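You operate a simulated robot arm through the tools that you are given. There is no shell and no other tool.

The job below is to be done with a simulated two-armed robot. You get a single attempt, and the scene is never put back.

## Task
Pick up the vacuum flask with one hand, pass it to the other hand and put it on the top of the low table. Set down upright: vacuum flask.

Only the result counts: the job must be done as asked and must still hold three seconds after the hand-in. Knocking over, shifting, dropping, spilling or breaking anything else fails it.

## Robot
Two 7-joint arms with two-finger parallel grippers on one trunk, on a base that moves. Base frame: it is fixed to the floor where the robot stands at the start and does not move with it; the origin is under the middle of the robot, x ahead of it, y to its left, z up; the surface under the hand at the start is at about z = 0.9. Readings come in m, degrees, newtons and seconds.
The left shoulder is at the start at [0.02, 0.17, 1.303], the right one opposite. With the tool pointing down near the work surface each hand reaches from about 0.1 to 0.66 m from the robot's upright axis, wherever it stands, measured 20 degrees to its own side. Places, roughly: top of the low table [2.4, -1.5, 0.7]. Payload 3.8 kg a hand.
The TCP of each hand is the grasp point between the finger pads, 0.03 m short of the fingertips. In the tool frame z runs along the fingers and y along their closing line. Largest opening 0.11 m; finger width 0.02, thickness 0.01; the body of the gripper, 0.048 by 0.112 m, starts 0.055 m behind the TCP.
Orientation is told as [roll, pitch, yaw] about the base's x, y, z axes, in that order, counted from this pose: with the fingers straight down and closing along the base's y, the tool's x points along the base's -x, its y along +y and its z along -z.

## Interface
- The arms move only by the tool apply_moves. It takes "left_deltas", "right_deltas" or both (then of equal length, played together; a hand with none holds still); each is a list of rows, each a list of 7 numbers: the shift along the tool's x, y, z in units of 25 mm (1.0 is 25 mm), then the turn, a rotation vector about the tool's x, y, z in units of 4 degrees (1.0 is 4 degrees), then the closure in counts, from 0 (fully open) to 255 (shut). In form: [[tx, ty, tz, rx, ry, rz, grip], ...]. A call has 1 to 20 rows; each row shifts and turns the commanded pose from where the row before left it, along the tool's axes as they then stand. A call with a number of a shift or a turn outside -1 to 1 is refused whole. Each row takes 0.2 s and may step no farther than 0.05 m and 8.6 degrees from the row before; otherwise, or with a gripper value out of range, the whole call is refused. Where a pose cannot be reached the arm comes as near as it can. A force on the tool above 40 N (or 10 N above the force at the start of the call, whichever is more), or a blocked arm, ends the call early, and 0.2 s more pass. Each finger travels about 0.072 m/s and halts on what it meets, pressing with about 29 N; the grip force reading is that of the motor and also rises with nothing between the fingers. The clock runs only during rows and for 0.2 s after the last one: add rows that do not move to give the fingers time. It gives the time, the measured TCP pose, the force on the tool (base axes), the opening and the grip force at its end, in the units of the frame above (readings bear some noise), with the torque about the TCP (base axes, N m) and any sound that the robot's microphone picked up.
- Cameras (640 x 400 px; columns grow to the right, rows downward): "scene" is now at [0.1217, -0.0014, 1.4541]; the picture's right is [-0.14, -0.99, 0.00], its down [-0.61, 0.09, -0.79] and it looks along [0.78, -0.11, -0.62] (base axes); focal length 268 px, centre (320, 200). "left" rides on the left gripper at [0.072, -0.017, -0.103] in its tool frame; the picture's right is [0.23, 0.97, 0.00], its down [-0.76, 0.18, -0.62] and it looks along [-0.61, 0.14, 0.78] (tool axes); focal length 222 px, centre (320, 200). "right" rides on the right gripper at [0.072, 0.017, -0.103] in its tool frame; the picture's right is [-0.23, 0.97, 0.00], its down [-0.76, -0.18, -0.62] and it looks along [-0.61, -0.14, 0.78] (tool axes); focal length 222 px, centre (320, 200). There is no depth. A picture from a camera that has moved, and an enlarged one, comes with that camera's place and axes in the base frame and with its lens. The place of the scene camera against the robot may be out by one fixed shift of up to 0.025 m in any direction.
- capture(camera): a new picture of that camera. It takes no simulated time.
- lift_body(by): moves the trunk up (or, below 0, down) by that many m; the arms and the scene camera ride with it, the base frame stays. It gives what a move gives, with no picture.
- steer(legs): drives the robot by 1 to 6 legs, each [ahead, turn to the left] in m and degrees, along the robot's own axes; the way and the turn of a leg run together, so that a leg with both is an arc; at most 1.5 m and 180 degrees a leg. The arms and the cameras ride along, it lands a little off, and it stops where it bumps. It gives what a move gives.
- turn_head(pan, tilt): turns the head with the scene camera to pan (to the left, within 80 degrees either way) and tilt (down, from -29 to 69), counted from straight ahead of the robot. It gives what a move gives.
- close_up(camera, box): a new picture of the part [left, top, right, bottom] of that camera's present view, enlarged. It takes no simulated time.
- finish_job(): hands the job in; it is judged then, once.

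Nothing tells you exact positions but the pictures and the camera data. Unless the task says otherwise, let go and move clear before handing in.

The tools are called after "Call:" as name(argument=value, ...) on one line, values as JSON. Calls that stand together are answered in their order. apply_moves: Moves the arms, as the interface text tells. Its arguments: {"type":"object","properties":{"left_deltas":{"type":"array","items":{"type":"array","items":{"type":"number"}}},"right_deltas":{"type":"array","items":{"type":"array","items":{"type":"number"}}}},"required":[]} The other tools are called the same way: lift_body (by) moves the trunk up or down; steer (legs) drives the base; turn_head (pan, tilt) turns the head that bears the scene camera; capture (camera) takes a picture; close_up (camera, box) takes an enlarged picture of a part of a camera's view; finish_job () hands the job in.

At the start:

```text
t: 0.0
left_ee_pos: [0.5005, 0.1602, 1.1633]
left_orientation: [0.1, 0.1, 0.1]
left_contact_force: [-0.2, -0.3, -0.2]
left_moment: [0.01, -0.01, 0.01]
left_gripper_width: 0.1101
left_gripper_force: 0.1
right_ee_pos: [0.4347, -0.2193, 1.1982]
right_orientation: [0.0, 0.0, -0.1]
right_contact_force: [0.0, 0.4, -0.5]
right_moment: [0.02, 0.02, 0.01]
right_gripper_width: 0.11
right_gripper_force: 0.1
trunk travel left (down, up): [-0.4, 0.17]
robot x, y, heading: [0.0003, -0.0021, 0.1]
head pan, tilt (commanded): [-8.2, 38.2]
```

scene: 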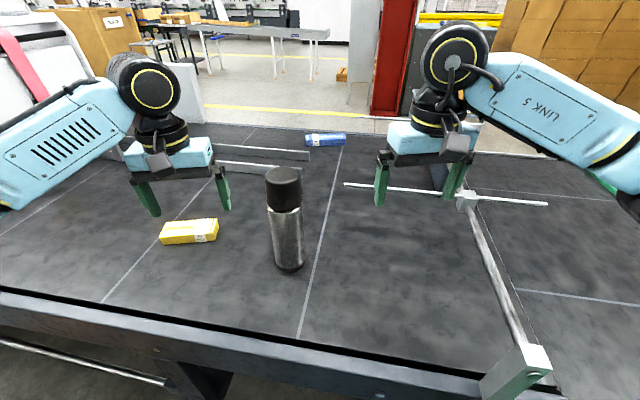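
right: 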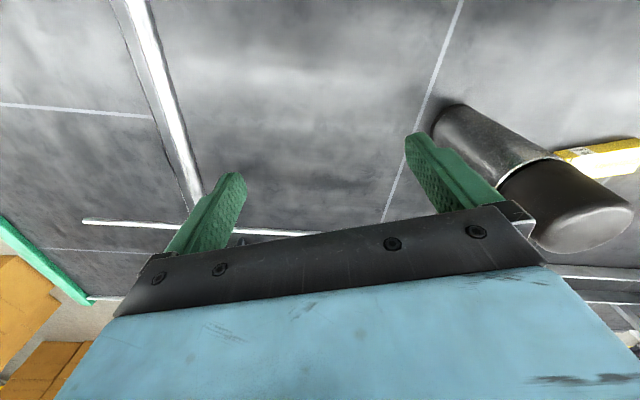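
left: 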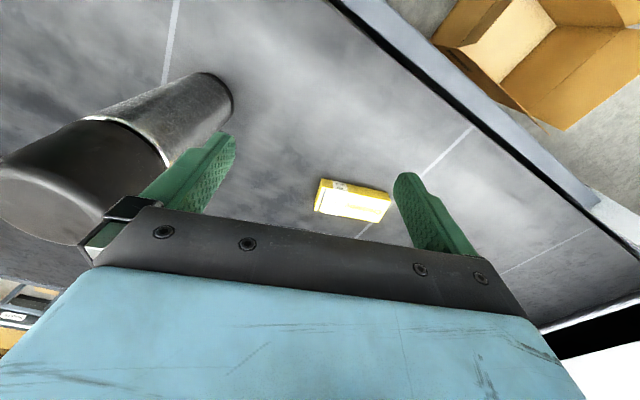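

The flask stands upright on the bench at about [0.57, 0.02, 0.9]. It is roughly 0.27 m tall with a black cap, between the two hands. I'll look closer at it and at the low table before moving.

Call:
close_up(camera="scene", box=[200, 130, 400, 290])

Call:
turn_head(pan=-32, tilt=15)

```text
2.50 times, centred on (300, 210) of scene
camera zoom: at [0.1217, -0.0014, 1.4541], right [-0.14, -0.99, 0.0], down [-0.61, 0.09, -0.79], along [0.78, -0.11, -0.62], focal length 670 px, centre (370, 175)
```

zoom: 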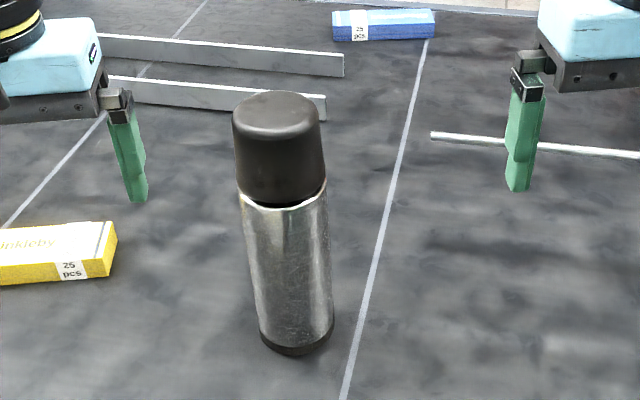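

```text
t: 0.9
left_ee_pos: [0.5005, 0.1611, 1.1638]
left_orientation: [0.0, 0.0, 0.1]
left_contact_force: [1.1, -0.3, -0.1]
left_moment: [0.01, 0.03, 0.03]
left_gripper_width: 0.1104
left_gripper_force: 0.0
right_ee_pos: [0.4358, -0.219, 1.1977]
right_orientation: [0.0, 0.0, 0.0]
right_contact_force: [-0.2, -0.3, -0.7]
right_moment: [0.02, -0.01, 0.0]
right_gripper_width: 0.1099
right_gripper_force: 0.0
trunk travel left (down, up): [-0.4, 0.17]
robot x, y, heading: [0.0006, -0.0023, 0.2]
head pan, tilt (commanded): [-32.0, 15.0]
```

The flask is a steel cylinder with a black cap. Next I look toward the low table.

Call:
capture(camera="scene")

```text
taken
camera scene: at [0.1156, -0.0386, 1.4908], right [-0.53, -0.85, 0.0], down [-0.22, 0.14, -0.97], along [0.82, -0.51, -0.26], focal length 268 px, centre (320, 200)
```

scene: 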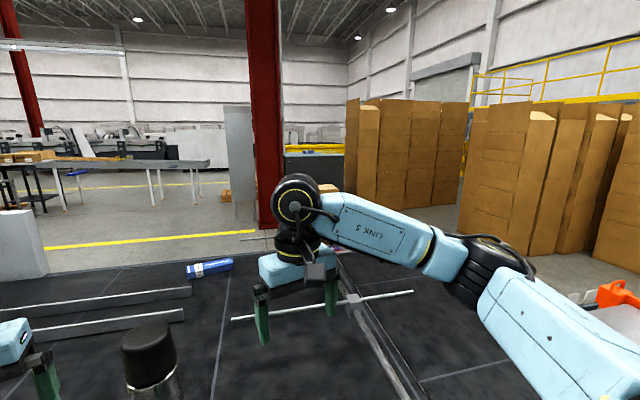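

The low table is hidden behind the right arm from here, so I'll check it again after driving. Now I turn the head back to the flask and refine its position with the wrist cameras.

Call:
turn_head(pan=0, tilt=42)

Call:
close_up(camera="left", box=[0, 50, 280, 250])

Call:
close_up(camera="right", box=[380, 70, 640, 270])

Call:
capture(camera="scene")

```text
t: 1.9
left_ee_pos: [0.5014, 0.1609, 1.1631]
left_orientation: [0.0, 0.0, 0.1]
left_contact_force: [-0.4, -0.9, -0.3]
left_moment: [0.0, 0.0, 0.01]
left_gripper_width: 0.1103
left_gripper_force: 0.0
right_ee_pos: [0.4351, -0.2178, 1.1976]
right_orientation: [0.0, 0.1, 0.0]
right_contact_force: [-0.2, 0.4, -0.5]
right_moment: [0.01, 0.01, 0.0]
right_gripper_width: 0.1101
right_gripper_force: 0.1
trunk travel left (down, up): [-0.4, 0.17]
robot x, y, heading: [0.0003, 0.0007, 0.0]
head pan, tilt (commanded): [0.0, 42.0]
```

```text
2.00 times, centred on (140, 150) of left
camera zoom: at [0.4295, 0.1443, 1.267], right [-0.23, 0.97, 0.0], down [0.76, 0.18, 0.62], along [0.61, 0.14, -0.78], focal length 444 px, centre (680, 300)
```

zoom: 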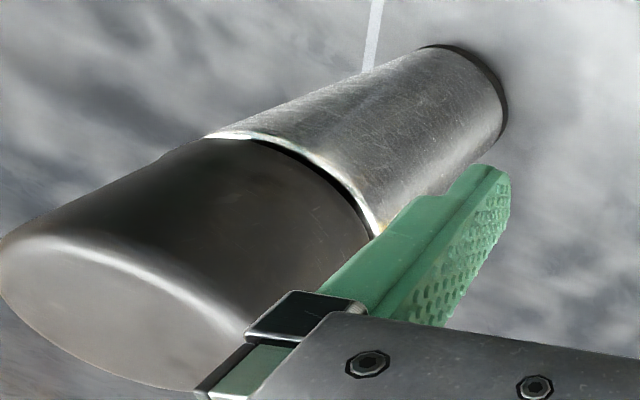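

```text
2.00 times, centred on (510, 170) of right
camera zoom: at [0.3638, -0.2009, 1.3009], right [0.23, 0.97, 0.0], down [0.76, -0.18, 0.62], along [0.61, -0.14, -0.78], focal length 444 px, centre (-60, 260)
```

zoom: 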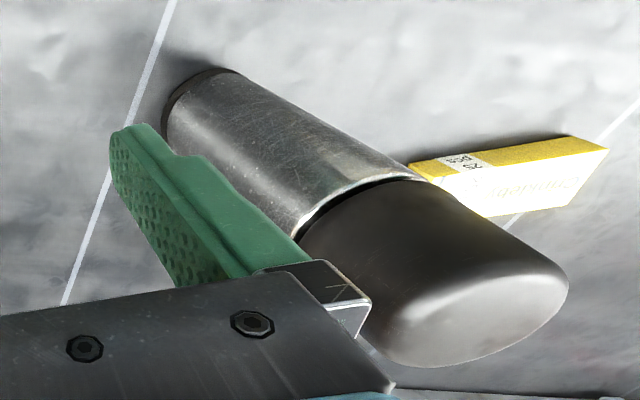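

```text
taken
camera scene: at [0.1199, 0.0108, 1.4484], right [0.0, -1.0, 0.0], down [-0.67, 0.0, -0.74], along [0.74, 0.0, -0.67], focal length 268 px, centre (320, 200)
```

scene: 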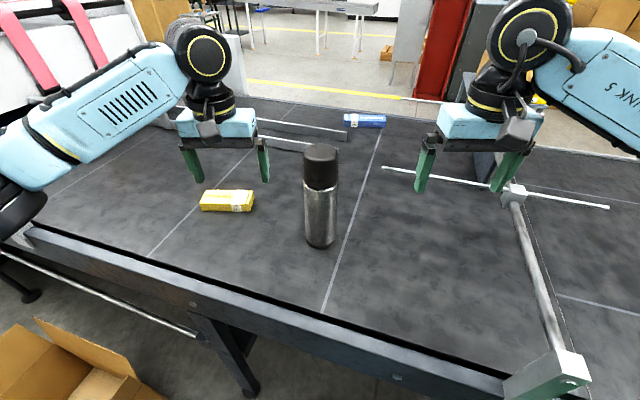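

By the wrist cameras the flask stands at about [0.557, -0.002]. It is about 0.076 m across, its top is at z≈1.166, and the cap starts at about 1.085. The plan is for the left hand to take the steel body from the side and the right hand then to take the cap from above. First I pull the left hand back and yaw it.

Call:
apply_moves(left_deltas=[[0.95, 0, 0, 0, 0, 0, 0], [0.95, 0, 0, 0, 0, 0, 0], [0.9, 0, 0, 0, 0, 0, 0], [0, 0, 0, 0, 0, 0.9375, 0], [0, 0, 0, 0, 0, 0.9375, 0], [0, 0, 0, 0, 0, 0.9375, 0], [0, 0, 0, 0, 0, 0.9375, 0], [0, 0, 0, 0, 0, 0.9375, 0], [0, 0, 0, 0, 0, 0.9375, 0], [0, 0, 0, 0, 0, 0.9375, 0], [0, 0, 0, 0, 0, 0.9375, 0], [0, 0, 0, 0, 0, 0.9375, 0], [0, 0, 0, 0, 0, 0.9375, 0], [0, 0, 0, 0, 0, 0.9375, 0], [0, 0, 0, 0, 0, 0.9375, 0]])

```text
t: 5.0
left_ee_pos: [0.4308, 0.1607, 1.1628]
left_orientation: [-0.1, -0.1, -45.0]
left_contact_force: [-0.4, 0.6, 0.3]
left_moment: [0.02, 0.02, -0.01]
left_gripper_width: 0.11
left_gripper_force: 0.1
right_ee_pos: [0.4345, -0.2186, 1.1972]
right_orientation: [-0.1, 0.1, 0.0]
right_contact_force: [0.0, -0.5, 0.1]
right_moment: [0.0, 0.02, -0.04]
right_gripper_width: 0.11
right_gripper_force: 0.1
trunk travel left (down, up): [-0.4, 0.17]
robot x, y, heading: [-0.0044, 0.001, -0.3]
head pan, tilt (commanded): [0.0, 42.0]
```

The yaw went as commanded, and the left hand is clear of the flask. Next I pitch it toward horizontal in place.

Call:
apply_moves(left_deltas=[[0, 0, 0, 0, -0.9868, 0, 0], [0, 0, 0, 0, -0.9868, 0, 0], [0, 0, 0, 0, -0.9868, 0, 0], [0, 0, 0, 0, -0.9868, 0, 0], [0, 0, 0, 0, -0.9868, 0, 0], [0, 0, 0, 0, -0.9868, 0, 0], [0, 0, 0, 0, -0.9868, 0, 0], [0, 0, 0, 0, -0.9868, 0, 0], [0, 0, 0, 0, -0.9868, 0, 0], [0, 0, 0, 0, -0.9868, 0, 0], [0, 0, 0, 0, -0.9868, 0, 0], [0, 0, 0, 0, -0.9868, 0, 0], [0, 0, 0, 0, -0.9868, 0, 0], [0, 0, 0, 0, -0.9868, 0, 0], [0, 0, 0, 0, -0.9868, 0, 0], [0, 0, 0, 0, -0.9868, 0, 0], [0, 0, 0, 0, -0.9868, 0, 0], [0, 0, 0, 0, -0.9868, 0, 0], [0, 0, 0, 0, -0.9868, 0, 0]])

Call:
capture(camera="scene")

Call:
capture(camera="left")

```text
t: 9.1
left_ee_pos: [0.4312, 0.1616, 1.1629]
left_orientation: [0.0, -75.1, -44.9]
left_contact_force: [0.3, 0.0, 0.7]
left_moment: [0.0, 0.01, 0.01]
left_gripper_width: 0.1103
left_gripper_force: 0.1
right_ee_pos: [0.435, -0.2184, 1.1985]
right_orientation: [-0.1, 0.0, -0.1]
right_contact_force: [-1.7, 0.7, -0.4]
right_moment: [0.0, 0.0, 0.02]
right_gripper_width: 0.1101
right_gripper_force: 0.0
trunk travel left (down, up): [-0.4, 0.17]
robot x, y, heading: [0.0003, -0.0049, -0.1]
head pan, tilt (commanded): [0.0, 42.0]
```

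```text
taken
camera scene: at [0.1198, 0.011, 1.4484], right [0.0, -1.0, 0.0], down [-0.67, 0.0, -0.74], along [0.74, 0.0, -0.67], focal length 268 px, centre (320, 200)
```

scene: 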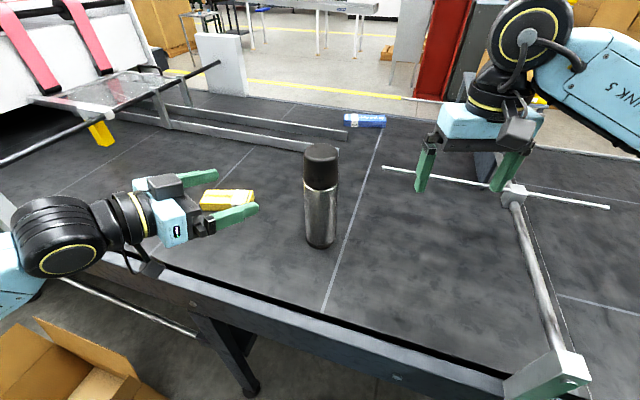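

```text
taken
camera left: at [0.3357, 0.2334, 1.1203], right [0.65, 0.73, -0.22], down [-0.16, 0.41, 0.9], along [0.75, -0.54, 0.39], focal length 222 px, centre (320, 200)
```

left: 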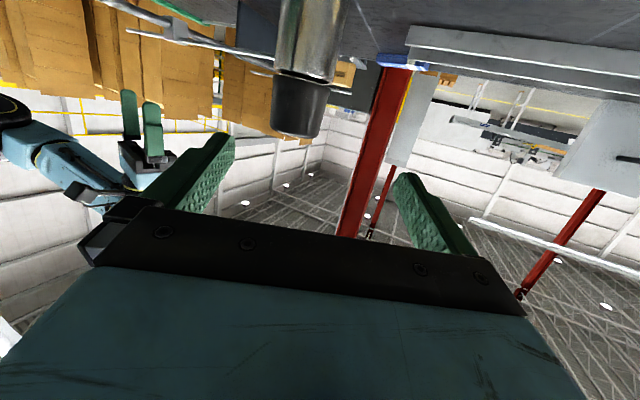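

The pitch worked without trouble. I'll zoom in with the left camera to refine the flask's bearing before approaching.

Call:
close_up(camera="left", box=[220, 0, 420, 150])

Call:
close_up(camera="scene", box=[130, 120, 370, 270])

```text
2.67 times, centred on (320, 75) of left
camera zoom: at [0.3357, 0.2334, 1.1203], right [0.65, 0.73, -0.22], down [-0.16, 0.41, 0.9], along [0.75, -0.54, 0.39], focal length 592 px, centre (320, 533)
```

zoom: 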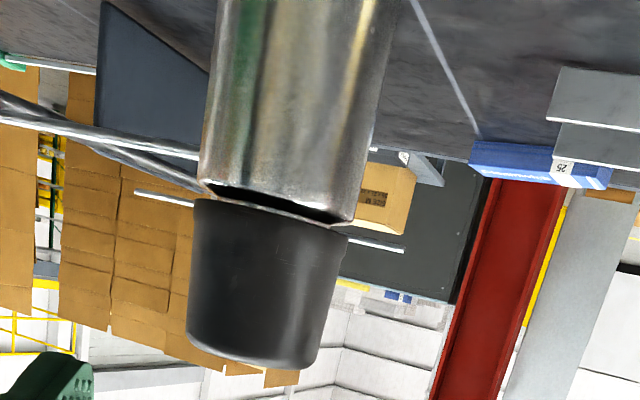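

```text
2.67 times, centred on (250, 195) of scene
camera zoom: at [0.1198, 0.011, 1.4484], right [0.0, -1.0, 0.0], down [-0.67, 0.0, -0.74], along [0.74, 0.0, -0.67], focal length 715 px, centre (507, 213)
```

zoom: 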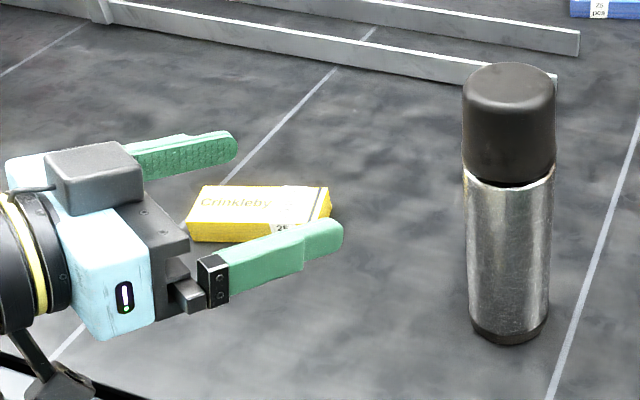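

The flask axis now comes out at about [0.559, 0.0], with the cap joint near z≈1.09. I bring the left hand down to a standoff in front of the body.

Call:
apply_moves(left_deltas=[[0.834, -0.192, 0.845, 0, 0, 0, 0], [0.834, -0.192, 0.845, 0, 0, 0, 0], [0.834, -0.192, 0.845, 0, 0, 0, 0], [0.834, -0.192, 0.845, 0, 0, 0, 0], [0.834, -0.192, 0.845, 0, 0, 0, 0], [0, 0, 0, 0, 0, 0, 0]])

Call:
capture(camera="scene")

Call:
capture(camera="left")

```text
t: 10.4
left_ee_pos: [0.4676, 0.0927, 1.0368]
left_orientation: [0.1, -75.1, -45.0]
left_contact_force: [-0.7, 0.3, 0.3]
left_moment: [0.0, 0.01, 0.03]
left_gripper_width: 0.1102
left_gripper_force: 0.0
right_ee_pos: [0.4351, -0.2182, 1.1966]
right_orientation: [0.0, 0.0, 0.0]
right_contact_force: [-0.6, -0.8, -0.6]
right_moment: [0.01, 0.04, 0.01]
right_gripper_width: 0.1099
right_gripper_force: 0.1
trunk travel left (down, up): [-0.4, 0.17]
robot x, y, heading: [0.0008, 0.0009, 0.4]
head pan, tilt (commanded): [0.0, 42.0]
```

```text
taken
camera scene: at [0.1197, 0.0112, 1.4484], right [0.0, -1.0, 0.0], down [-0.67, 0.0, -0.74], along [0.74, 0.0, -0.67], focal length 268 px, centre (320, 200)
```

scene: 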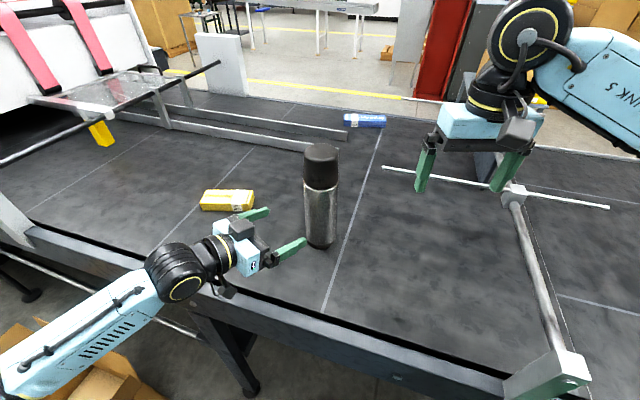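

```text
taken
camera left: at [0.3714, 0.164, 0.9939], right [0.65, 0.73, -0.22], down [-0.16, 0.41, 0.9], along [0.75, -0.54, 0.38], focal length 222 px, centre (320, 200)
```

left: 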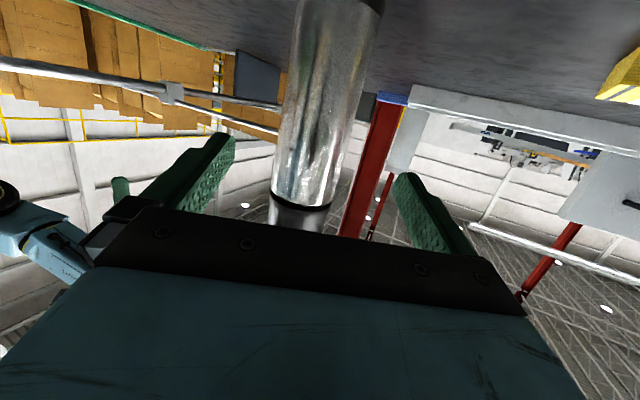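

The hand is lined up to within a few millimetres. I move in horizontally until the fingers straddle the body, still open.

Call:
apply_moves(left_deltas=[[-0.215, 0.008, 0.802, 0, 0, 0, 0], [-0.215, 0.008, 0.802, 0, 0, 0, 0], [-0.215, 0.008, 0.802, 0, 0, 0, 0], [-0.215, 0.008, 0.802, 0, 0, 0, 0], [-0.215, 0.008, 0.802, 0, 0, 0, 0], [-0.215, 0.008, 0.802, 0, 0, 0, 0], [0, 0, 0, 0, 0, 0, 0]])

Call:
close_up(camera="scene", box=[200, 120, 440, 270])

Call:
capture(camera="left")

Call:
capture(camera="right")

```text
t: 12.1
left_ee_pos: [0.557, 0.0032, 1.0354]
left_orientation: [-0.1, -75.1, -44.9]
left_contact_force: [-0.8, 0.2, 0.2]
left_moment: [-0.02, 0.0, 0.0]
left_gripper_width: 0.11
left_gripper_force: 0.0
right_ee_pos: [0.4338, -0.2178, 1.1977]
right_orientation: [0.1, 0.0, 0.1]
right_contact_force: [0.8, 0.5, -0.3]
right_moment: [-0.01, -0.01, 0.0]
right_gripper_width: 0.11
right_gripper_force: 0.1
trunk travel left (down, up): [-0.4, 0.17]
robot x, y, heading: [-0.0015, 0.0013, 0.0]
head pan, tilt (commanded): [0.0, 42.0]
```

```text
2.67 times, centred on (320, 195) of scene
camera zoom: at [0.1197, 0.0113, 1.4484], right [0.0, -1.0, 0.0], down [-0.67, 0.0, -0.74], along [0.74, 0.0, -0.67], focal length 715 px, centre (320, 213)
```

zoom: 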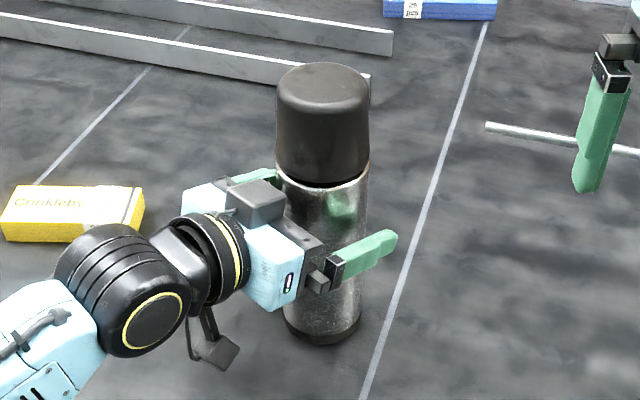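

```text
taken
camera left: at [0.4618, 0.0747, 0.9926], right [0.65, 0.73, -0.22], down [-0.16, 0.41, 0.9], along [0.75, -0.54, 0.38], focal length 222 px, centre (320, 200)
```

left: 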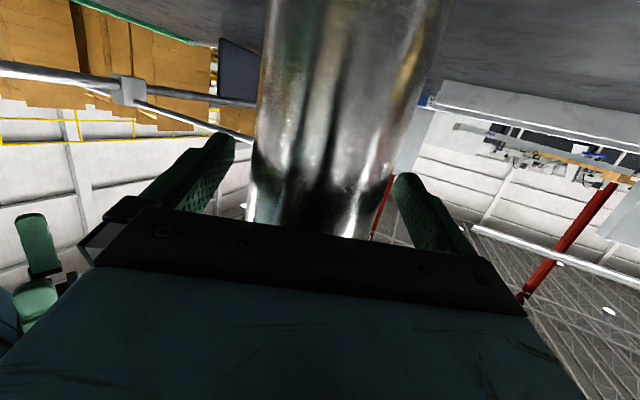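

```text
taken
camera right: at [0.3636, -0.2005, 1.301], right [0.23, 0.97, 0.0], down [0.76, -0.18, 0.62], along [0.61, -0.14, -0.78], focal length 222 px, centre (320, 200)
```

right: 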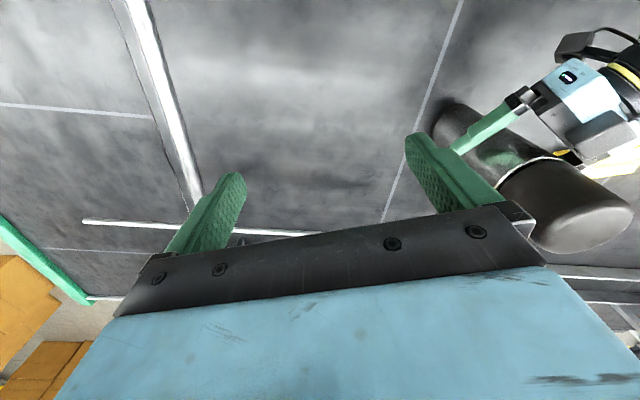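

The flask is centred between the left fingers, with about 15 mm on each side. I close gently and then firmly.

Call:
apply_moves(left_deltas=[[0, 0, 0, 0, 0, 0, 40], [0, 0, 0, 0, 0, 0, 60], [0, 0, 0, 0, 0, 0, 70], [0, 0, 0, 0, 0, 0, 80], [0, 0, 0, 0, 0, 0, 90], [0, 0, 0, 0, 0, 0, 120], [0, 0, 0, 0, 0, 0, 255], [0, 0, 0, 0, 0, 0, 255], [0, 0, 0, 0, 0, 0, 255], [0, 0, 0, 0, 0, 0, 255]])

Call:
close_up(camera="scene", box=[200, 120, 440, 270])

```text
t: 14.2
left_ee_pos: [0.5575, 0.0023, 1.0355]
left_orientation: [0.0, -75.1, -44.8]
left_contact_force: [-1.8, -2.1, 0.7]
left_moment: [-0.26, 0.13, -0.06]
left_gripper_width: 0.0759
left_gripper_force: 28.8
right_ee_pos: [0.4337, -0.2187, 1.1979]
right_orientation: [0.0, 0.0, 0.0]
right_contact_force: [0.4, 0.0, -0.1]
right_moment: [0.0, 0.02, -0.01]
right_gripper_width: 0.11
right_gripper_force: 0.1
trunk travel left (down, up): [-0.4, 0.17]
robot x, y, heading: [-0.0014, 0.0005, -0.1]
head pan, tilt (commanded): [0.0, 42.0]
```

```text
2.67 times, centred on (320, 195) of scene
camera zoom: at [0.1196, 0.0106, 1.4484], right [0.0, -1.0, 0.0], down [-0.67, 0.0, -0.74], along [0.74, 0.0, -0.67], focal length 715 px, centre (320, 213)
```

zoom: 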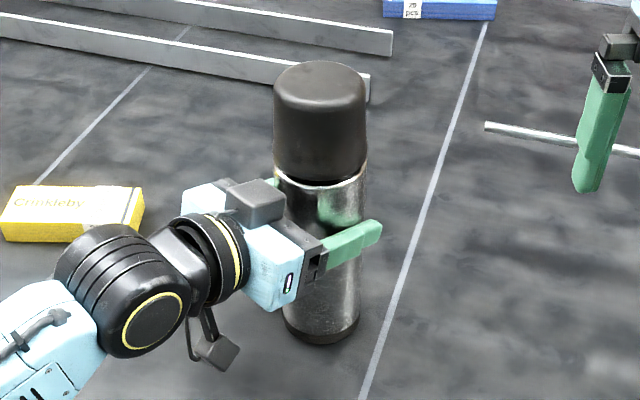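

The grip holds at width 0.0759 m and 29 N. I lift straight up a little at first to check for slip.

Call:
apply_moves(left_deltas=[[-0.4, 0, -0.107, 0, 0, 0, 255], [-0.4, 0, -0.107, 0, 0, 0, 255], [-0.4, 0, -0.107, 0, 0, 0, 255], [-0.4, 0, -0.107, 0, 0, 0, 255], [0, 0, 0, 0, 0, 0, 255]])

Call:
close_up(camera="scene", box=[200, 120, 440, 270])

```text
t: 15.4
left_ee_pos: [0.5572, 0.0039, 1.0769]
left_orientation: [-0.1, -75.0, -44.8]
left_contact_force: [0.7, 0.4, -2.9]
left_moment: [0.01, 0.04, 0.04]
left_gripper_width: 0.0757
left_gripper_force: 28.6
right_ee_pos: [0.4342, -0.2189, 1.1971]
right_orientation: [0.0, 0.0, 0.0]
right_contact_force: [0.7, 0.2, 0.3]
right_moment: [-0.02, -0.01, -0.02]
right_gripper_width: 0.11
right_gripper_force: 0.1
trunk travel left (down, up): [-0.4, 0.17]
robot x, y, heading: [-0.0015, 0.0008, 0.1]
head pan, tilt (commanded): [0.0, 42.0]
```

```text
2.67 times, centred on (320, 195) of scene
camera zoom: at [0.1203, 0.0109, 1.4483], right [0.0, -1.0, 0.0], down [-0.67, 0.0, -0.74], along [0.74, 0.0, -0.67], focal length 715 px, centre (320, 213)
```

zoom: 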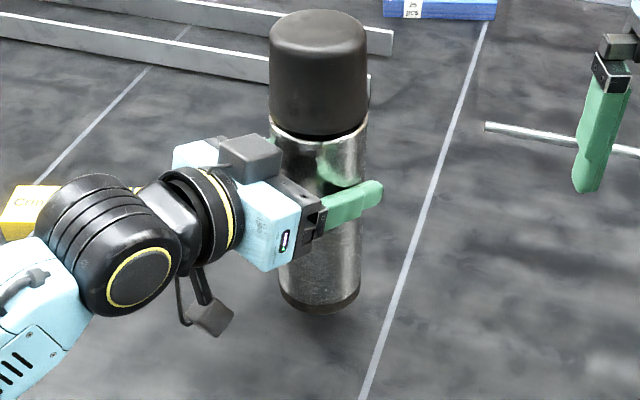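

The flask is up and steady; it weighs roughly 0.3 kg. Now the right hand rises and yaws -45° so that its fingers will miss the left gripper when it comes down on the cap.

Call:
apply_moves(right_deltas=[[0, 0, -0.25, 0, 0, 0.9375, 0], [0, 0, -0.25, 0, 0, 0.9375, 0], [0, 0, -0.25, 0, 0, 0.9375, 0], [0, 0, -0.25, 0, 0, 0.9375, 0], [0, 0, -0.25, 0, 0, 0.9375, 0], [0, 0, -0.25, 0, 0, 0.9375, 0], [0, 0, -0.25, 0, 0, 0.9375, 0], [0, 0, -0.25, 0, 0, 0.9375, 0], [0, 0, -0.25, 0, 0, 0.9375, 0], [0, 0, -0.25, 0, 0, 0.9375, 0], [0, 0, -0.25, 0, 0, 0.9375, 0], [0, 0, -0.25, 0, 0, 0.9375, 0], [0, 0, 0, 0, 0, 0, 0]], left_deltas=[[0, 0, 0, 0, 0, 0, 255], [0, 0, 0, 0, 0, 0, 255], [0, 0, 0, 0, 0, 0, 255], [0, 0, 0, 0, 0, 0, 255], [0, 0, 0, 0, 0, 0, 255], [0, 0, 0, 0, 0, 0, 255], [0, 0, 0, 0, 0, 0, 255], [0, 0, 0, 0, 0, 0, 255], [0, 0, 0, 0, 0, 0, 255], [0, 0, 0, 0, 0, 0, 255], [0, 0, 0, 0, 0, 0, 255], [0, 0, 0, 0, 0, 0, 255], [0, 0, 0, 0, 0, 0, 255]])

Call:
capture(camera="scene")

Call:
capture(camera="right")

```text
t: 18.2
left_ee_pos: [0.557, 0.0026, 1.0773]
left_orientation: [-0.1, -74.9, -44.8]
left_contact_force: [1.2, 0.1, -3.8]
left_moment: [0.05, 0.0, -0.04]
left_gripper_width: 0.0758
left_gripper_force: 28.4
right_ee_pos: [0.4347, -0.2189, 1.272]
right_orientation: [0.0, 0.1, -45.2]
right_contact_force: [0.8, 0.0, 0.6]
right_moment: [-0.02, -0.02, -0.01]
right_gripper_width: 0.11
right_gripper_force: 0.1
trunk travel left (down, up): [-0.4, 0.17]
robot x, y, heading: [0.0014, 0.0007, 0.1]
head pan, tilt (commanded): [0.0, 42.0]
```

```text
taken
camera scene: at [0.1203, 0.0109, 1.4483], right [0.0, -1.0, 0.0], down [-0.67, 0.0, -0.74], along [0.74, 0.0, -0.67], focal length 268 px, centre (320, 200)
```

scene: 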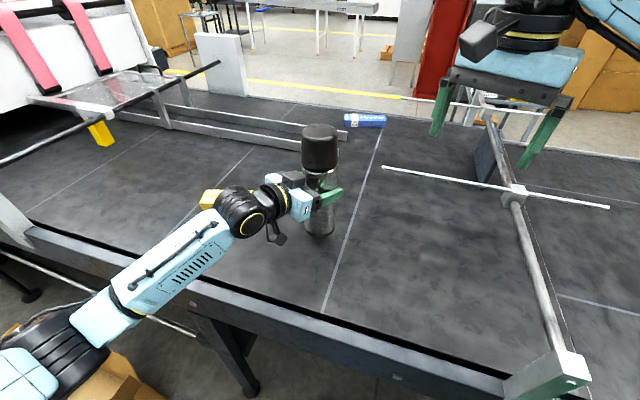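

```text
taken
camera right: at [0.3979, -0.1544, 1.3751], right [0.85, 0.53, 0.0], down [0.41, -0.66, 0.62], along [0.33, -0.53, -0.78], focal length 222 px, centre (320, 200)
```

right: 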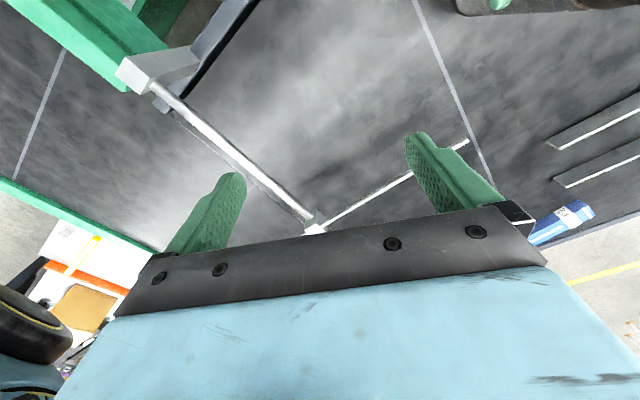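

The right hand is at clearance height. I move it toward the flask in stages and watch with its own camera.

Call:
apply_moves(right_deltas=[[0.2418, 0.885, 0, 0, 0, 0, 0], [0.2418, 0.885, 0, 0, 0, 0, 0], [0.2418, 0.885, 0, 0, 0, 0, 0], [0.2418, 0.885, 0, 0, 0, 0, 0], [0.2418, 0.885, 0, 0, 0, 0, 0], [0.2418, 0.885, 0, 0, 0, 0, 0], [0.2418, 0.885, 0, 0, 0, 0, 0], [0, 0, 0, 0, 0, 0, 0]])

Call:
capture(camera="scene")

Call:
capture(camera="right")

```text
t: 20.1
left_ee_pos: [0.5583, 0.0032, 1.0777]
left_orientation: [0.0, -74.9, -44.8]
left_contact_force: [0.5, 0.3, -3.9]
left_moment: [-0.03, 0.01, -0.01]
left_gripper_width: 0.0757
left_gripper_force: 29.3
right_ee_pos: [0.5155, -0.0797, 1.2725]
right_orientation: [-0.1, 0.0, -44.9]
right_contact_force: [0.1, -0.5, 0.0]
right_moment: [0.03, -0.01, -0.01]
right_gripper_width: 0.1101
right_gripper_force: 0.0
trunk travel left (down, up): [-0.4, 0.17]
robot x, y, heading: [-0.0001, 0.0009, -0.1]
head pan, tilt (commanded): [0.0, 42.0]
```

```text
taken
camera scene: at [0.1201, 0.0102, 1.4484], right [0.0, -1.0, 0.0], down [-0.67, 0.0, -0.74], along [0.74, 0.0, -0.67], focal length 268 px, centre (320, 200)
```

scene: 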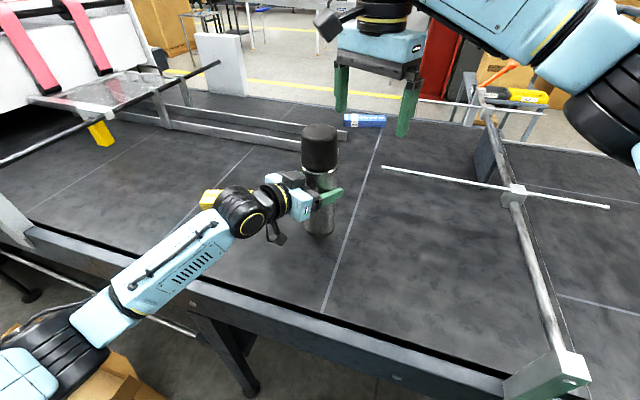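

```text
taken
camera right: at [0.478, -0.0161, 1.376], right [0.85, 0.53, 0.0], down [0.41, -0.66, 0.62], along [0.33, -0.53, -0.78], focal length 222 px, centre (320, 200)
```

right: 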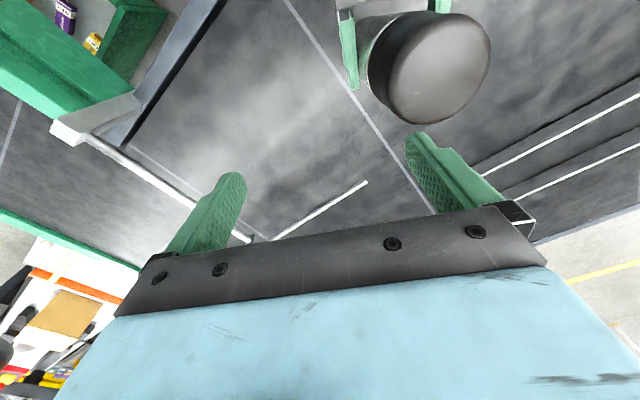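

The cap top is in the right camera's view. I zoom in to locate it precisely.

Call:
close_up(camera="right", box=[320, 0, 520, 140])

```text
2.86 times, centred on (420, 70) of right
camera zoom: at [0.478, -0.0161, 1.376], right [0.85, 0.53, 0.0], down [0.41, -0.66, 0.62], along [0.33, -0.53, -0.78], focal length 635 px, centre (34, 571)
```

zoom: 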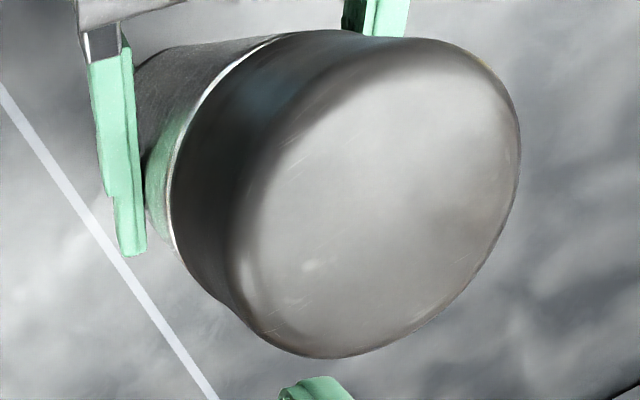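

The cap centre comes out at about [0.560, 0.004], which matches the left hand's position. I move the right hand directly above it.

Call:
apply_moves(right_deltas=[[0.277, 0.892, 0, 0, 0, 0, 0], [0.277, 0.892, 0, 0, 0, 0, 0], [0.277, 0.892, 0, 0, 0, 0, 0], [0.277, 0.892, 0, 0, 0, 0, 0], [0, 0, 0, 0, 0, 0, 0]])

Call:
capture(camera="scene")

Call:
capture(camera="right")

```text
t: 21.2
left_ee_pos: [0.5577, 0.0031, 1.0773]
left_orientation: [0.0, -75.0, -44.9]
left_contact_force: [-0.5, -1.1, -4.6]
left_moment: [0.03, 0.0, 0.0]
left_gripper_width: 0.0759
left_gripper_force: 28.7
right_ee_pos: [0.5591, 0.0035, 1.2716]
right_orientation: [0.0, 0.0, -45.0]
right_contact_force: [0.4, -0.4, 0.1]
right_moment: [0.03, 0.03, 0.01]
right_gripper_width: 0.1102
right_gripper_force: 0.0
trunk travel left (down, up): [-0.4, 0.17]
robot x, y, heading: [0.0041, -0.0023, 0.0]
head pan, tilt (commanded): [0.0, 42.0]
```

```text
taken
camera scene: at [0.1204, 0.0098, 1.4483], right [0.0, -1.0, 0.0], down [-0.67, 0.0, -0.74], along [0.74, 0.0, -0.67], focal length 268 px, centre (320, 200)
```

scene: 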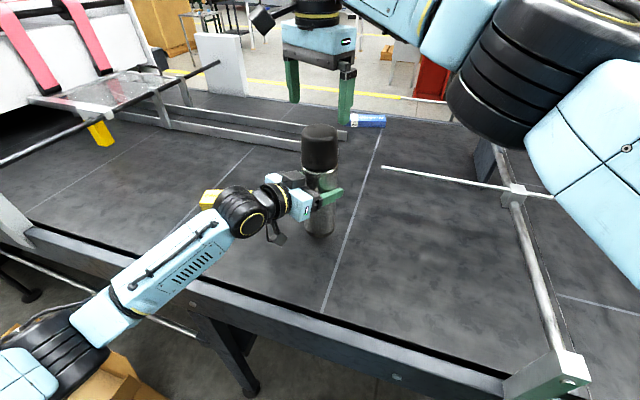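

```text
taken
camera right: at [0.522, 0.0672, 1.3747], right [0.85, 0.53, 0.0], down [0.41, -0.66, 0.62], along [0.33, -0.53, -0.78], focal length 222 px, centre (320, 200)
```

right: 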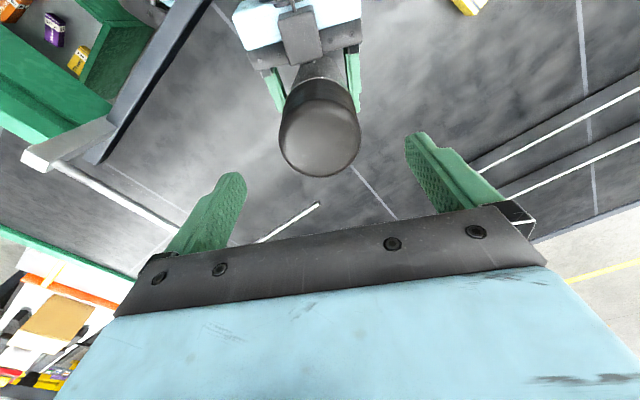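

The cap sits centred between the right fingers to within a few millimetres, and the left gripper is out of their way. I lower the right hand over the cap.

Call:
apply_moves(right_deltas=[[0, 0.02, 0.65, 0, 0, 0, 0], [0, 0.02, 0.65, 0, 0, 0, 0], [0, 0.02, 0.65, 0, 0, 0, 0], [0, 0.02, 0.65, 0, 0, 0, 0], [0, 0.02, 0.65, 0, 0, 0, 0], [0, 0.02, 0.65, 0, 0, 0, 0], [0, 0, 0, 0, 0, 0, 0]])

Call:
close_up(camera="scene", box=[200, 60, 440, 260])

Call:
capture(camera="right")

```text
t: 22.9
left_ee_pos: [0.5565, 0.0043, 1.0763]
left_orientation: [-0.1, -75.0, -44.8]
left_contact_force: [0.5, 0.3, -3.4]
left_moment: [0.02, 0.03, -0.02]
left_gripper_width: 0.0759
left_gripper_force: 28.9
right_ee_pos: [0.5598, 0.0044, 1.1742]
right_orientation: [0.0, 0.0, -45.1]
right_contact_force: [1.1, 0.4, -0.8]
right_moment: [0.03, 0.01, -0.01]
right_gripper_width: 0.1101
right_gripper_force: 0.1
trunk travel left (down, up): [-0.4, 0.17]
robot x, y, heading: [-0.0001, 0.0018, 0.2]
head pan, tilt (commanded): [0.0, 42.0]
```

```text
2.00 times, centred on (320, 160) of scene
camera zoom: at [0.1201, 0.011, 1.4484], right [0.0, -1.0, 0.0], down [-0.67, 0.0, -0.74], along [0.74, 0.0, -0.67], focal length 536 px, centre (320, 280)
```

zoom: 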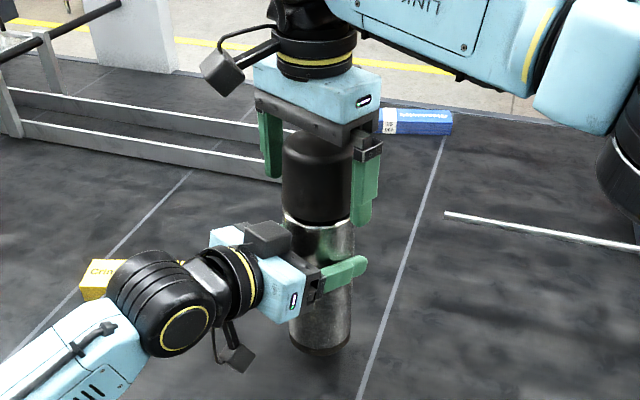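

```text
taken
camera right: at [0.5226, 0.0688, 1.2772], right [0.85, 0.53, 0.0], down [0.41, -0.66, 0.62], along [0.33, -0.53, -0.78], focal length 222 px, centre (320, 200)
```

right: 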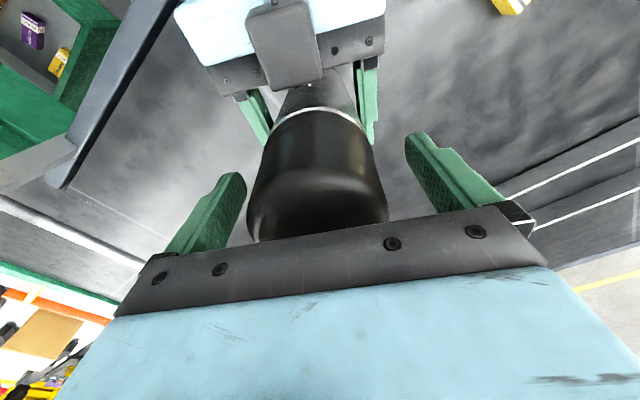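

The cap is cleanly between the right fingers. I close the right gripper gently while the left keeps holding.

Call:
apply_moves(right_deltas=[[0, 0, 0, 0, 0, 0, 50], [0, 0, 0, 0, 0, 0, 70], [0, 0, 0, 0, 0, 0, 80], [0, 0, 0, 0, 0, 0, 88], [0, 0, 0, 0, 0, 0, 96], [0, 0, 0, 0, 0, 0, 110], [0, 0, 0, 0, 0, 0, 140], [0, 0, 0, 0, 0, 0, 255], [0, 0, 0, 0, 0, 0, 255], [0, 0, 0, 0, 0, 0, 255]])

Call:
close_up(camera="scene", box=[200, 60, 440, 260])

Call:
capture(camera="right")

```text
t: 25.1
left_ee_pos: [0.5577, 0.0049, 1.0766]
left_orientation: [-0.1, -75.0, -44.7]
left_contact_force: [14.2, 11.0, -3.5]
left_moment: [-0.59, 0.83, 0.11]
left_gripper_width: 0.0758
left_gripper_force: 29.3
right_ee_pos: [0.5606, 0.0047, 1.1735]
right_orientation: [-0.2, -0.1, -45.0]
right_contact_force: [-14.5, -11.6, 1.4]
right_moment: [-0.46, 0.56, -0.04]
right_gripper_width: 0.0732
right_gripper_force: 28.9
trunk travel left (down, up): [-0.4, 0.17]
robot x, y, heading: [0.0001, 0.002, -0.0]
head pan, tilt (commanded): [0.0, 42.0]
```

```text
2.00 times, centred on (320, 160) of scene
camera zoom: at [0.1203, 0.0109, 1.4483], right [0.0, -1.0, 0.0], down [-0.67, 0.0, -0.74], along [0.74, 0.0, -0.67], focal length 536 px, centre (320, 280)
```

zoom: 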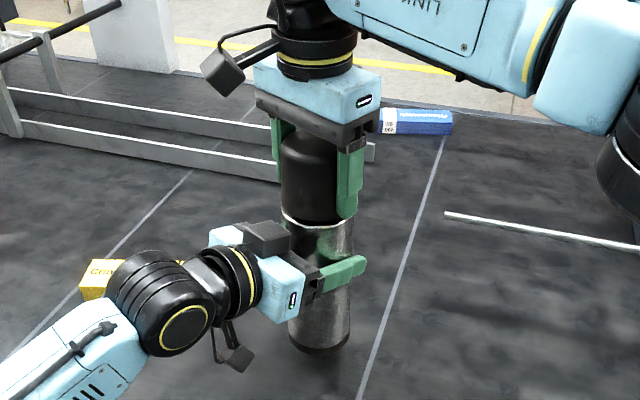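

```text
taken
camera right: at [0.5226, 0.0684, 1.2771], right [0.85, 0.53, 0.0], down [0.41, -0.66, 0.62], along [0.33, -0.53, -0.78], focal length 222 px, centre (320, 200)
```

right: 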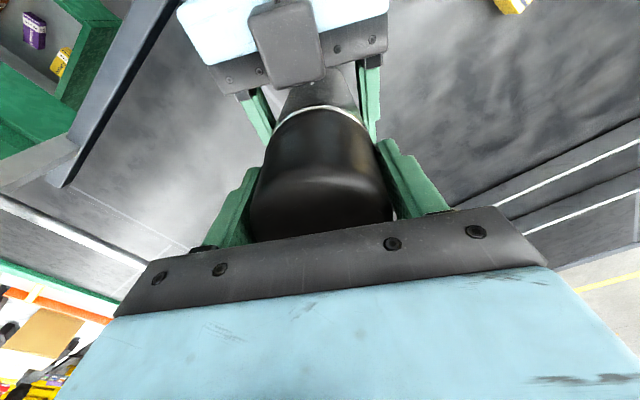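

Both hands hold it, and they press against each other with about 18 N along the closing line. I ease the right hand back about 2 mm to relax that before the left lets go.

Call:
apply_moves(right_deltas=[[0, -0.04, 0, 0, 0, 0, 255], [0, -0.04, 0, 0, 0, 0, 255], [0, 0, 0, 0, 0, 0, 255]])

```text
t: 25.9
left_ee_pos: [0.5566, 0.0036, 1.0772]
left_orientation: [0.1, -74.9, -45.0]
left_contact_force: [10.0, 8.7, -2.9]
left_moment: [-0.05, 0.43, 0.05]
left_gripper_width: 0.0757
left_gripper_force: 29.0
right_ee_pos: [0.559, 0.0026, 1.1748]
right_orientation: [-0.1, 0.0, -44.9]
right_contact_force: [-10.5, -8.2, 0.1]
right_moment: [-0.71, 0.59, 0.0]
right_gripper_width: 0.0729
right_gripper_force: 29.2
trunk travel left (down, up): [-0.4, 0.17]
robot x, y, heading: [0.002, 0.0018, 0.1]
head pan, tilt (commanded): [0.0, 42.0]
```

The force dropped from 18 to 13 N. I ease a little further.

Call:
apply_moves(right_deltas=[[0, -0.05, 0, 0, 0, 0, 255], [0, -0.05, 0, 0, 0, 0, 255], [0, 0, 0, 0, 0, 0, 255]])

```text
t: 26.6
left_ee_pos: [0.5554, 0.0033, 1.0772]
left_orientation: [-0.2, -75.1, -44.9]
left_contact_force: [-5.0, 4.0, -0.5]
left_moment: [0.1, -0.37, -0.02]
left_gripper_width: 0.0759
left_gripper_force: 29.2
right_ee_pos: [0.558, 0.0021, 1.1745]
right_orientation: [0.1, 0.0, -45.1]
right_contact_force: [5.0, -4.1, -2.5]
right_moment: [-0.4, -0.09, 0.03]
right_gripper_width: 0.073
right_gripper_force: 28.9
trunk travel left (down, up): [-0.4, 0.17]
robot x, y, heading: [0.0021, 0.0007, 0.1]
head pan, tilt (commanded): [0.0, 42.0]
```

The forces between the hands are nearly gone. The left hand now opens while the right holds the cap.

Call:
apply_moves(left_deltas=[[0, 0, 0, 0, 0, 0, 75], [0, 0, 0, 0, 0, 0, 60], [0, 0, 0, 0, 0, 0, 30], [0, 0, 0, 0, 0, 0, 0], [0, 0, 0, 0, 0, 0, 0], [0, 0, 0, 0, 0, 0, 0]], right_deltas=[[0, 0, 0, 0, 0, 0, 255], [0, 0, 0, 0, 0, 0, 255], [0, 0, 0, 0, 0, 0, 255], [0, 0, 0, 0, 0, 0, 255], [0, 0, 0, 0, 0, 0, 255], [0, 0, 0, 0, 0, 0, 255]])

Call:
close_up(camera="scene", box=[200, 60, 440, 260])

Call:
capture(camera="left")

```text
t: 28.1
left_ee_pos: [0.5575, 0.003, 1.0769]
left_orientation: [0.0, -74.9, -44.8]
left_contact_force: [0.3, 0.6, 0.4]
left_moment: [-0.03, 0.02, 0.02]
left_gripper_width: 0.1101
left_gripper_force: 0.0
right_ee_pos: [0.5563, 0.0013, 1.1748]
right_orientation: [0.0, 0.0, -45.0]
right_contact_force: [-0.3, 0.0, -3.6]
right_moment: [0.04, 0.0, -0.02]
right_gripper_width: 0.073
right_gripper_force: 28.6
trunk travel left (down, up): [-0.4, 0.17]
robot x, y, heading: [0.004, 0.0037, -0.2]
head pan, tilt (commanded): [0.0, 42.0]
```

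```text
2.00 times, centred on (320, 160) of scene
camera zoom: at [0.1203, 0.0109, 1.4483], right [0.0, -1.0, 0.0], down [-0.67, 0.0, -0.74], along [0.74, 0.0, -0.67], focal length 536 px, centre (320, 280)
```

zoom: 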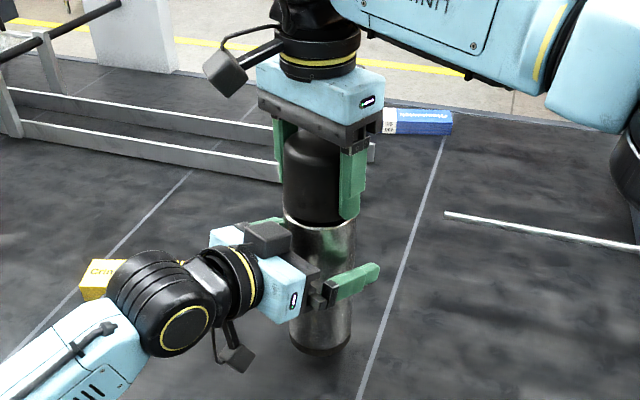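

```text
taken
camera left: at [0.4621, 0.0758, 1.0346], right [0.65, 0.73, -0.22], down [-0.16, 0.41, 0.9], along [0.75, -0.54, 0.38], focal length 222 px, centre (320, 200)
```

left: 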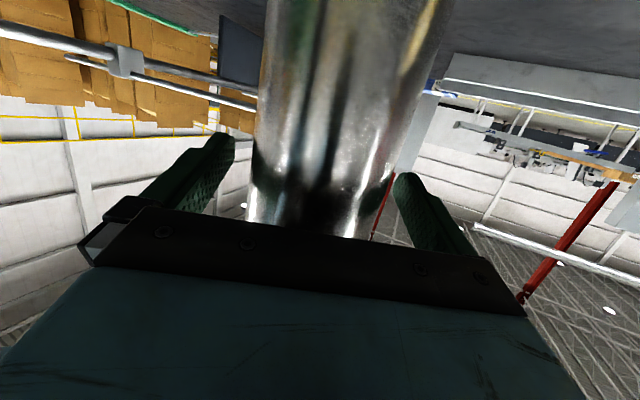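

The right hand now carries the full weight and the left is open with even clearance. I back the left hand straight out along its approach line.

Call:
apply_moves(left_deltas=[[0.215, 0, -0.802, 0, 0, 0, 0], [0.215, 0, -0.802, 0, 0, 0, 0], [0.215, 0, -0.802, 0, 0, 0, 0], [0.215, 0, -0.802, 0, 0, 0, 0], [0.215, 0, -0.802, 0, 0, 0, 0], [0.215, 0, -0.802, 0, 0, 0, 0], [0.215, 0, -0.802, 0, 0, 0, 0], [0.215, 0, -0.802, 0, 0, 0, 0], [0, 0, 0, 0, 0, 0, 0]])

Call:
capture(camera="scene")

Call:
capture(camera="left")

```text
t: 30.1
left_ee_pos: [0.4383, 0.1223, 1.0754]
left_orientation: [-0.2, -75.0, -44.8]
left_contact_force: [0.1, -0.5, 0.3]
left_moment: [-0.03, -0.01, 0.0]
left_gripper_width: 0.1098
left_gripper_force: 0.1
right_ee_pos: [0.5569, 0.0017, 1.1739]
right_orientation: [-0.1, 0.1, -45.1]
right_contact_force: [0.1, -0.6, -2.8]
right_moment: [0.02, 0.04, -0.02]
right_gripper_width: 0.0726
right_gripper_force: 29.1
trunk travel left (down, up): [-0.4, 0.17]
robot x, y, heading: [0.0023, 0.0015, -0.3]
head pan, tilt (commanded): [0.0, 42.0]
```

```text
taken
camera scene: at [0.1207, 0.0106, 1.4483], right [0.0, -1.0, 0.0], down [-0.67, 0.0, -0.74], along [0.74, 0.0, -0.67], focal length 268 px, centre (320, 200)
```

scene: 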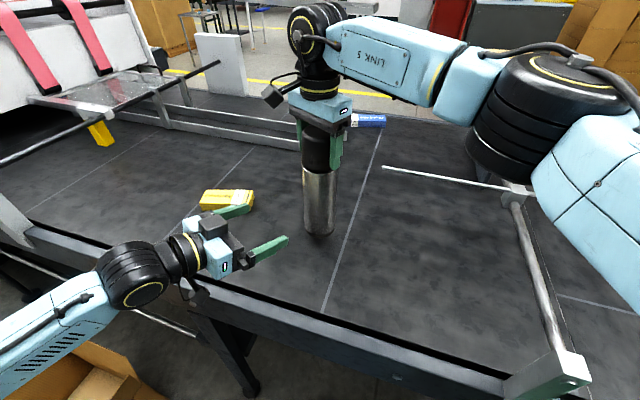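

```text
taken
camera left: at [0.3429, 0.1945, 1.0326], right [0.65, 0.73, -0.22], down [-0.16, 0.41, 0.9], along [0.75, -0.54, 0.38], focal length 222 px, centre (320, 200)
```

left: 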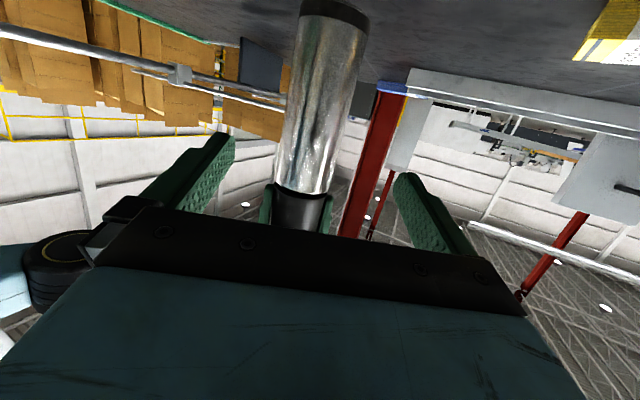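

The handover is done and the flask hangs from the right hand. I fold the left hand back up and away, then raise the trunk for clearance.

Call:
apply_moves(left_deltas=[[-0.7225, 0.2825, -0.78, 0, 0, 0, 0], [-0.7225, 0.2825, -0.78, 0, 0, 0, 0], [-0.7225, 0.2825, -0.78, 0, 0, 0, 0], [-0.7225, 0.2825, -0.78, 0, 0, 0, 0], [0, 0, 0, 0, 1, 0, 0], [0, 0, 0, 0, 1, 0, 0], [0, 0, 0, 0, 1, 0, 0], [0, 0, 0, 0, 1, 0, 0], [0, 0, 0, 0, 1, 0, 0], [0, 0, 0, 0, 1, 0, 0], [0, 0, 0, 0, 1, 0, 0], [0, 0, 0, 0, 1, 0, 0], [0, 0, 0, 0, 1, 0, 0], [0, 0, 0, 0, 1, 0, 0], [0, 0, 0, 0, 1, 0, 0], [0, 0, 0, 0, 1, 0, 0], [0, 0, 0, 0, 1, 0, 0], [0, 0, 0, 0, 1, 0, 0], [0, 0, 0, 0, 1, 0, 0]])

Call:
lift_body(by=0.1)

Call:
turn_head(pan=-75, tilt=30)

Call:
capture(camera="scene")

```text
t: 34.0
left_ee_pos: [0.4182, 0.1806, 1.1667]
left_orientation: [0.0, -14.8, -45.0]
left_contact_force: [0.1, -0.4, -0.2]
left_moment: [0.0, 0.02, 0.01]
left_gripper_width: 0.11
left_gripper_force: 0.0
right_ee_pos: [0.557, 0.0022, 1.1741]
right_orientation: [0.0, 0.1, -45.0]
right_contact_force: [-0.8, -0.9, -3.3]
right_moment: [0.01, 0.0, -0.02]
right_gripper_width: 0.0729
right_gripper_force: 29.3
trunk travel left (down, up): [-0.4, 0.17]
robot x, y, heading: [0.0016, -0.0033, 0.4]
head pan, tilt (commanded): [0.0, 42.0]
```

```text
t: 35.4
left_ee_pos: [0.4186, 0.1821, 1.2666]
left_orientation: [0.0, -15.0, -44.9]
left_contact_force: [-0.4, 0.4, -0.6]
left_moment: [-0.02, 0.01, -0.01]
left_gripper_width: 0.1099
left_gripper_force: 0.1
right_ee_pos: [0.5563, 0.0016, 1.2735]
right_orientation: [-0.1, -0.1, -45.0]
right_contact_force: [0.1, -0.2, -3.0]
right_moment: [0.02, 0.05, 0.0]
right_gripper_width: 0.0732
right_gripper_force: 29.1
trunk travel left (down, up): [-0.5, 0.07]
robot x, y, heading: [-0.0005, -0.0006, 0.1]
head pan, tilt (commanded): [0.0, 42.0]
```

```text
t: 36.9
left_ee_pos: [0.4195, 0.1826, 1.2678]
left_orientation: [0.0, -15.0, -44.9]
left_contact_force: [-0.1, -0.3, 0.1]
left_moment: [0.03, 0.01, -0.03]
left_gripper_width: 0.11
left_gripper_force: 0.1
right_ee_pos: [0.5576, 0.0027, 1.2743]
right_orientation: [0.0, 0.0, -44.9]
right_contact_force: [-0.1, -0.4, -4.3]
right_moment: [0.0, 0.02, -0.01]
right_gripper_width: 0.0728
right_gripper_force: 29.2
trunk travel left (down, up): [-0.5, 0.07]
robot x, y, heading: [-0.0013, 0.0009, 0.1]
head pan, tilt (commanded): [-75.0, 30.0]
```

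```text
taken
camera scene: at [0.0602, -0.0764, 1.5666], right [-0.97, -0.26, 0.0], down [-0.13, 0.48, -0.87], along [0.22, -0.84, -0.5], focal length 268 px, centre (320, 200)
```

scene: 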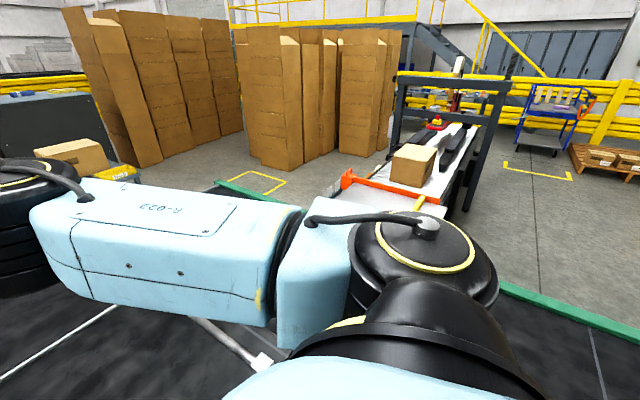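

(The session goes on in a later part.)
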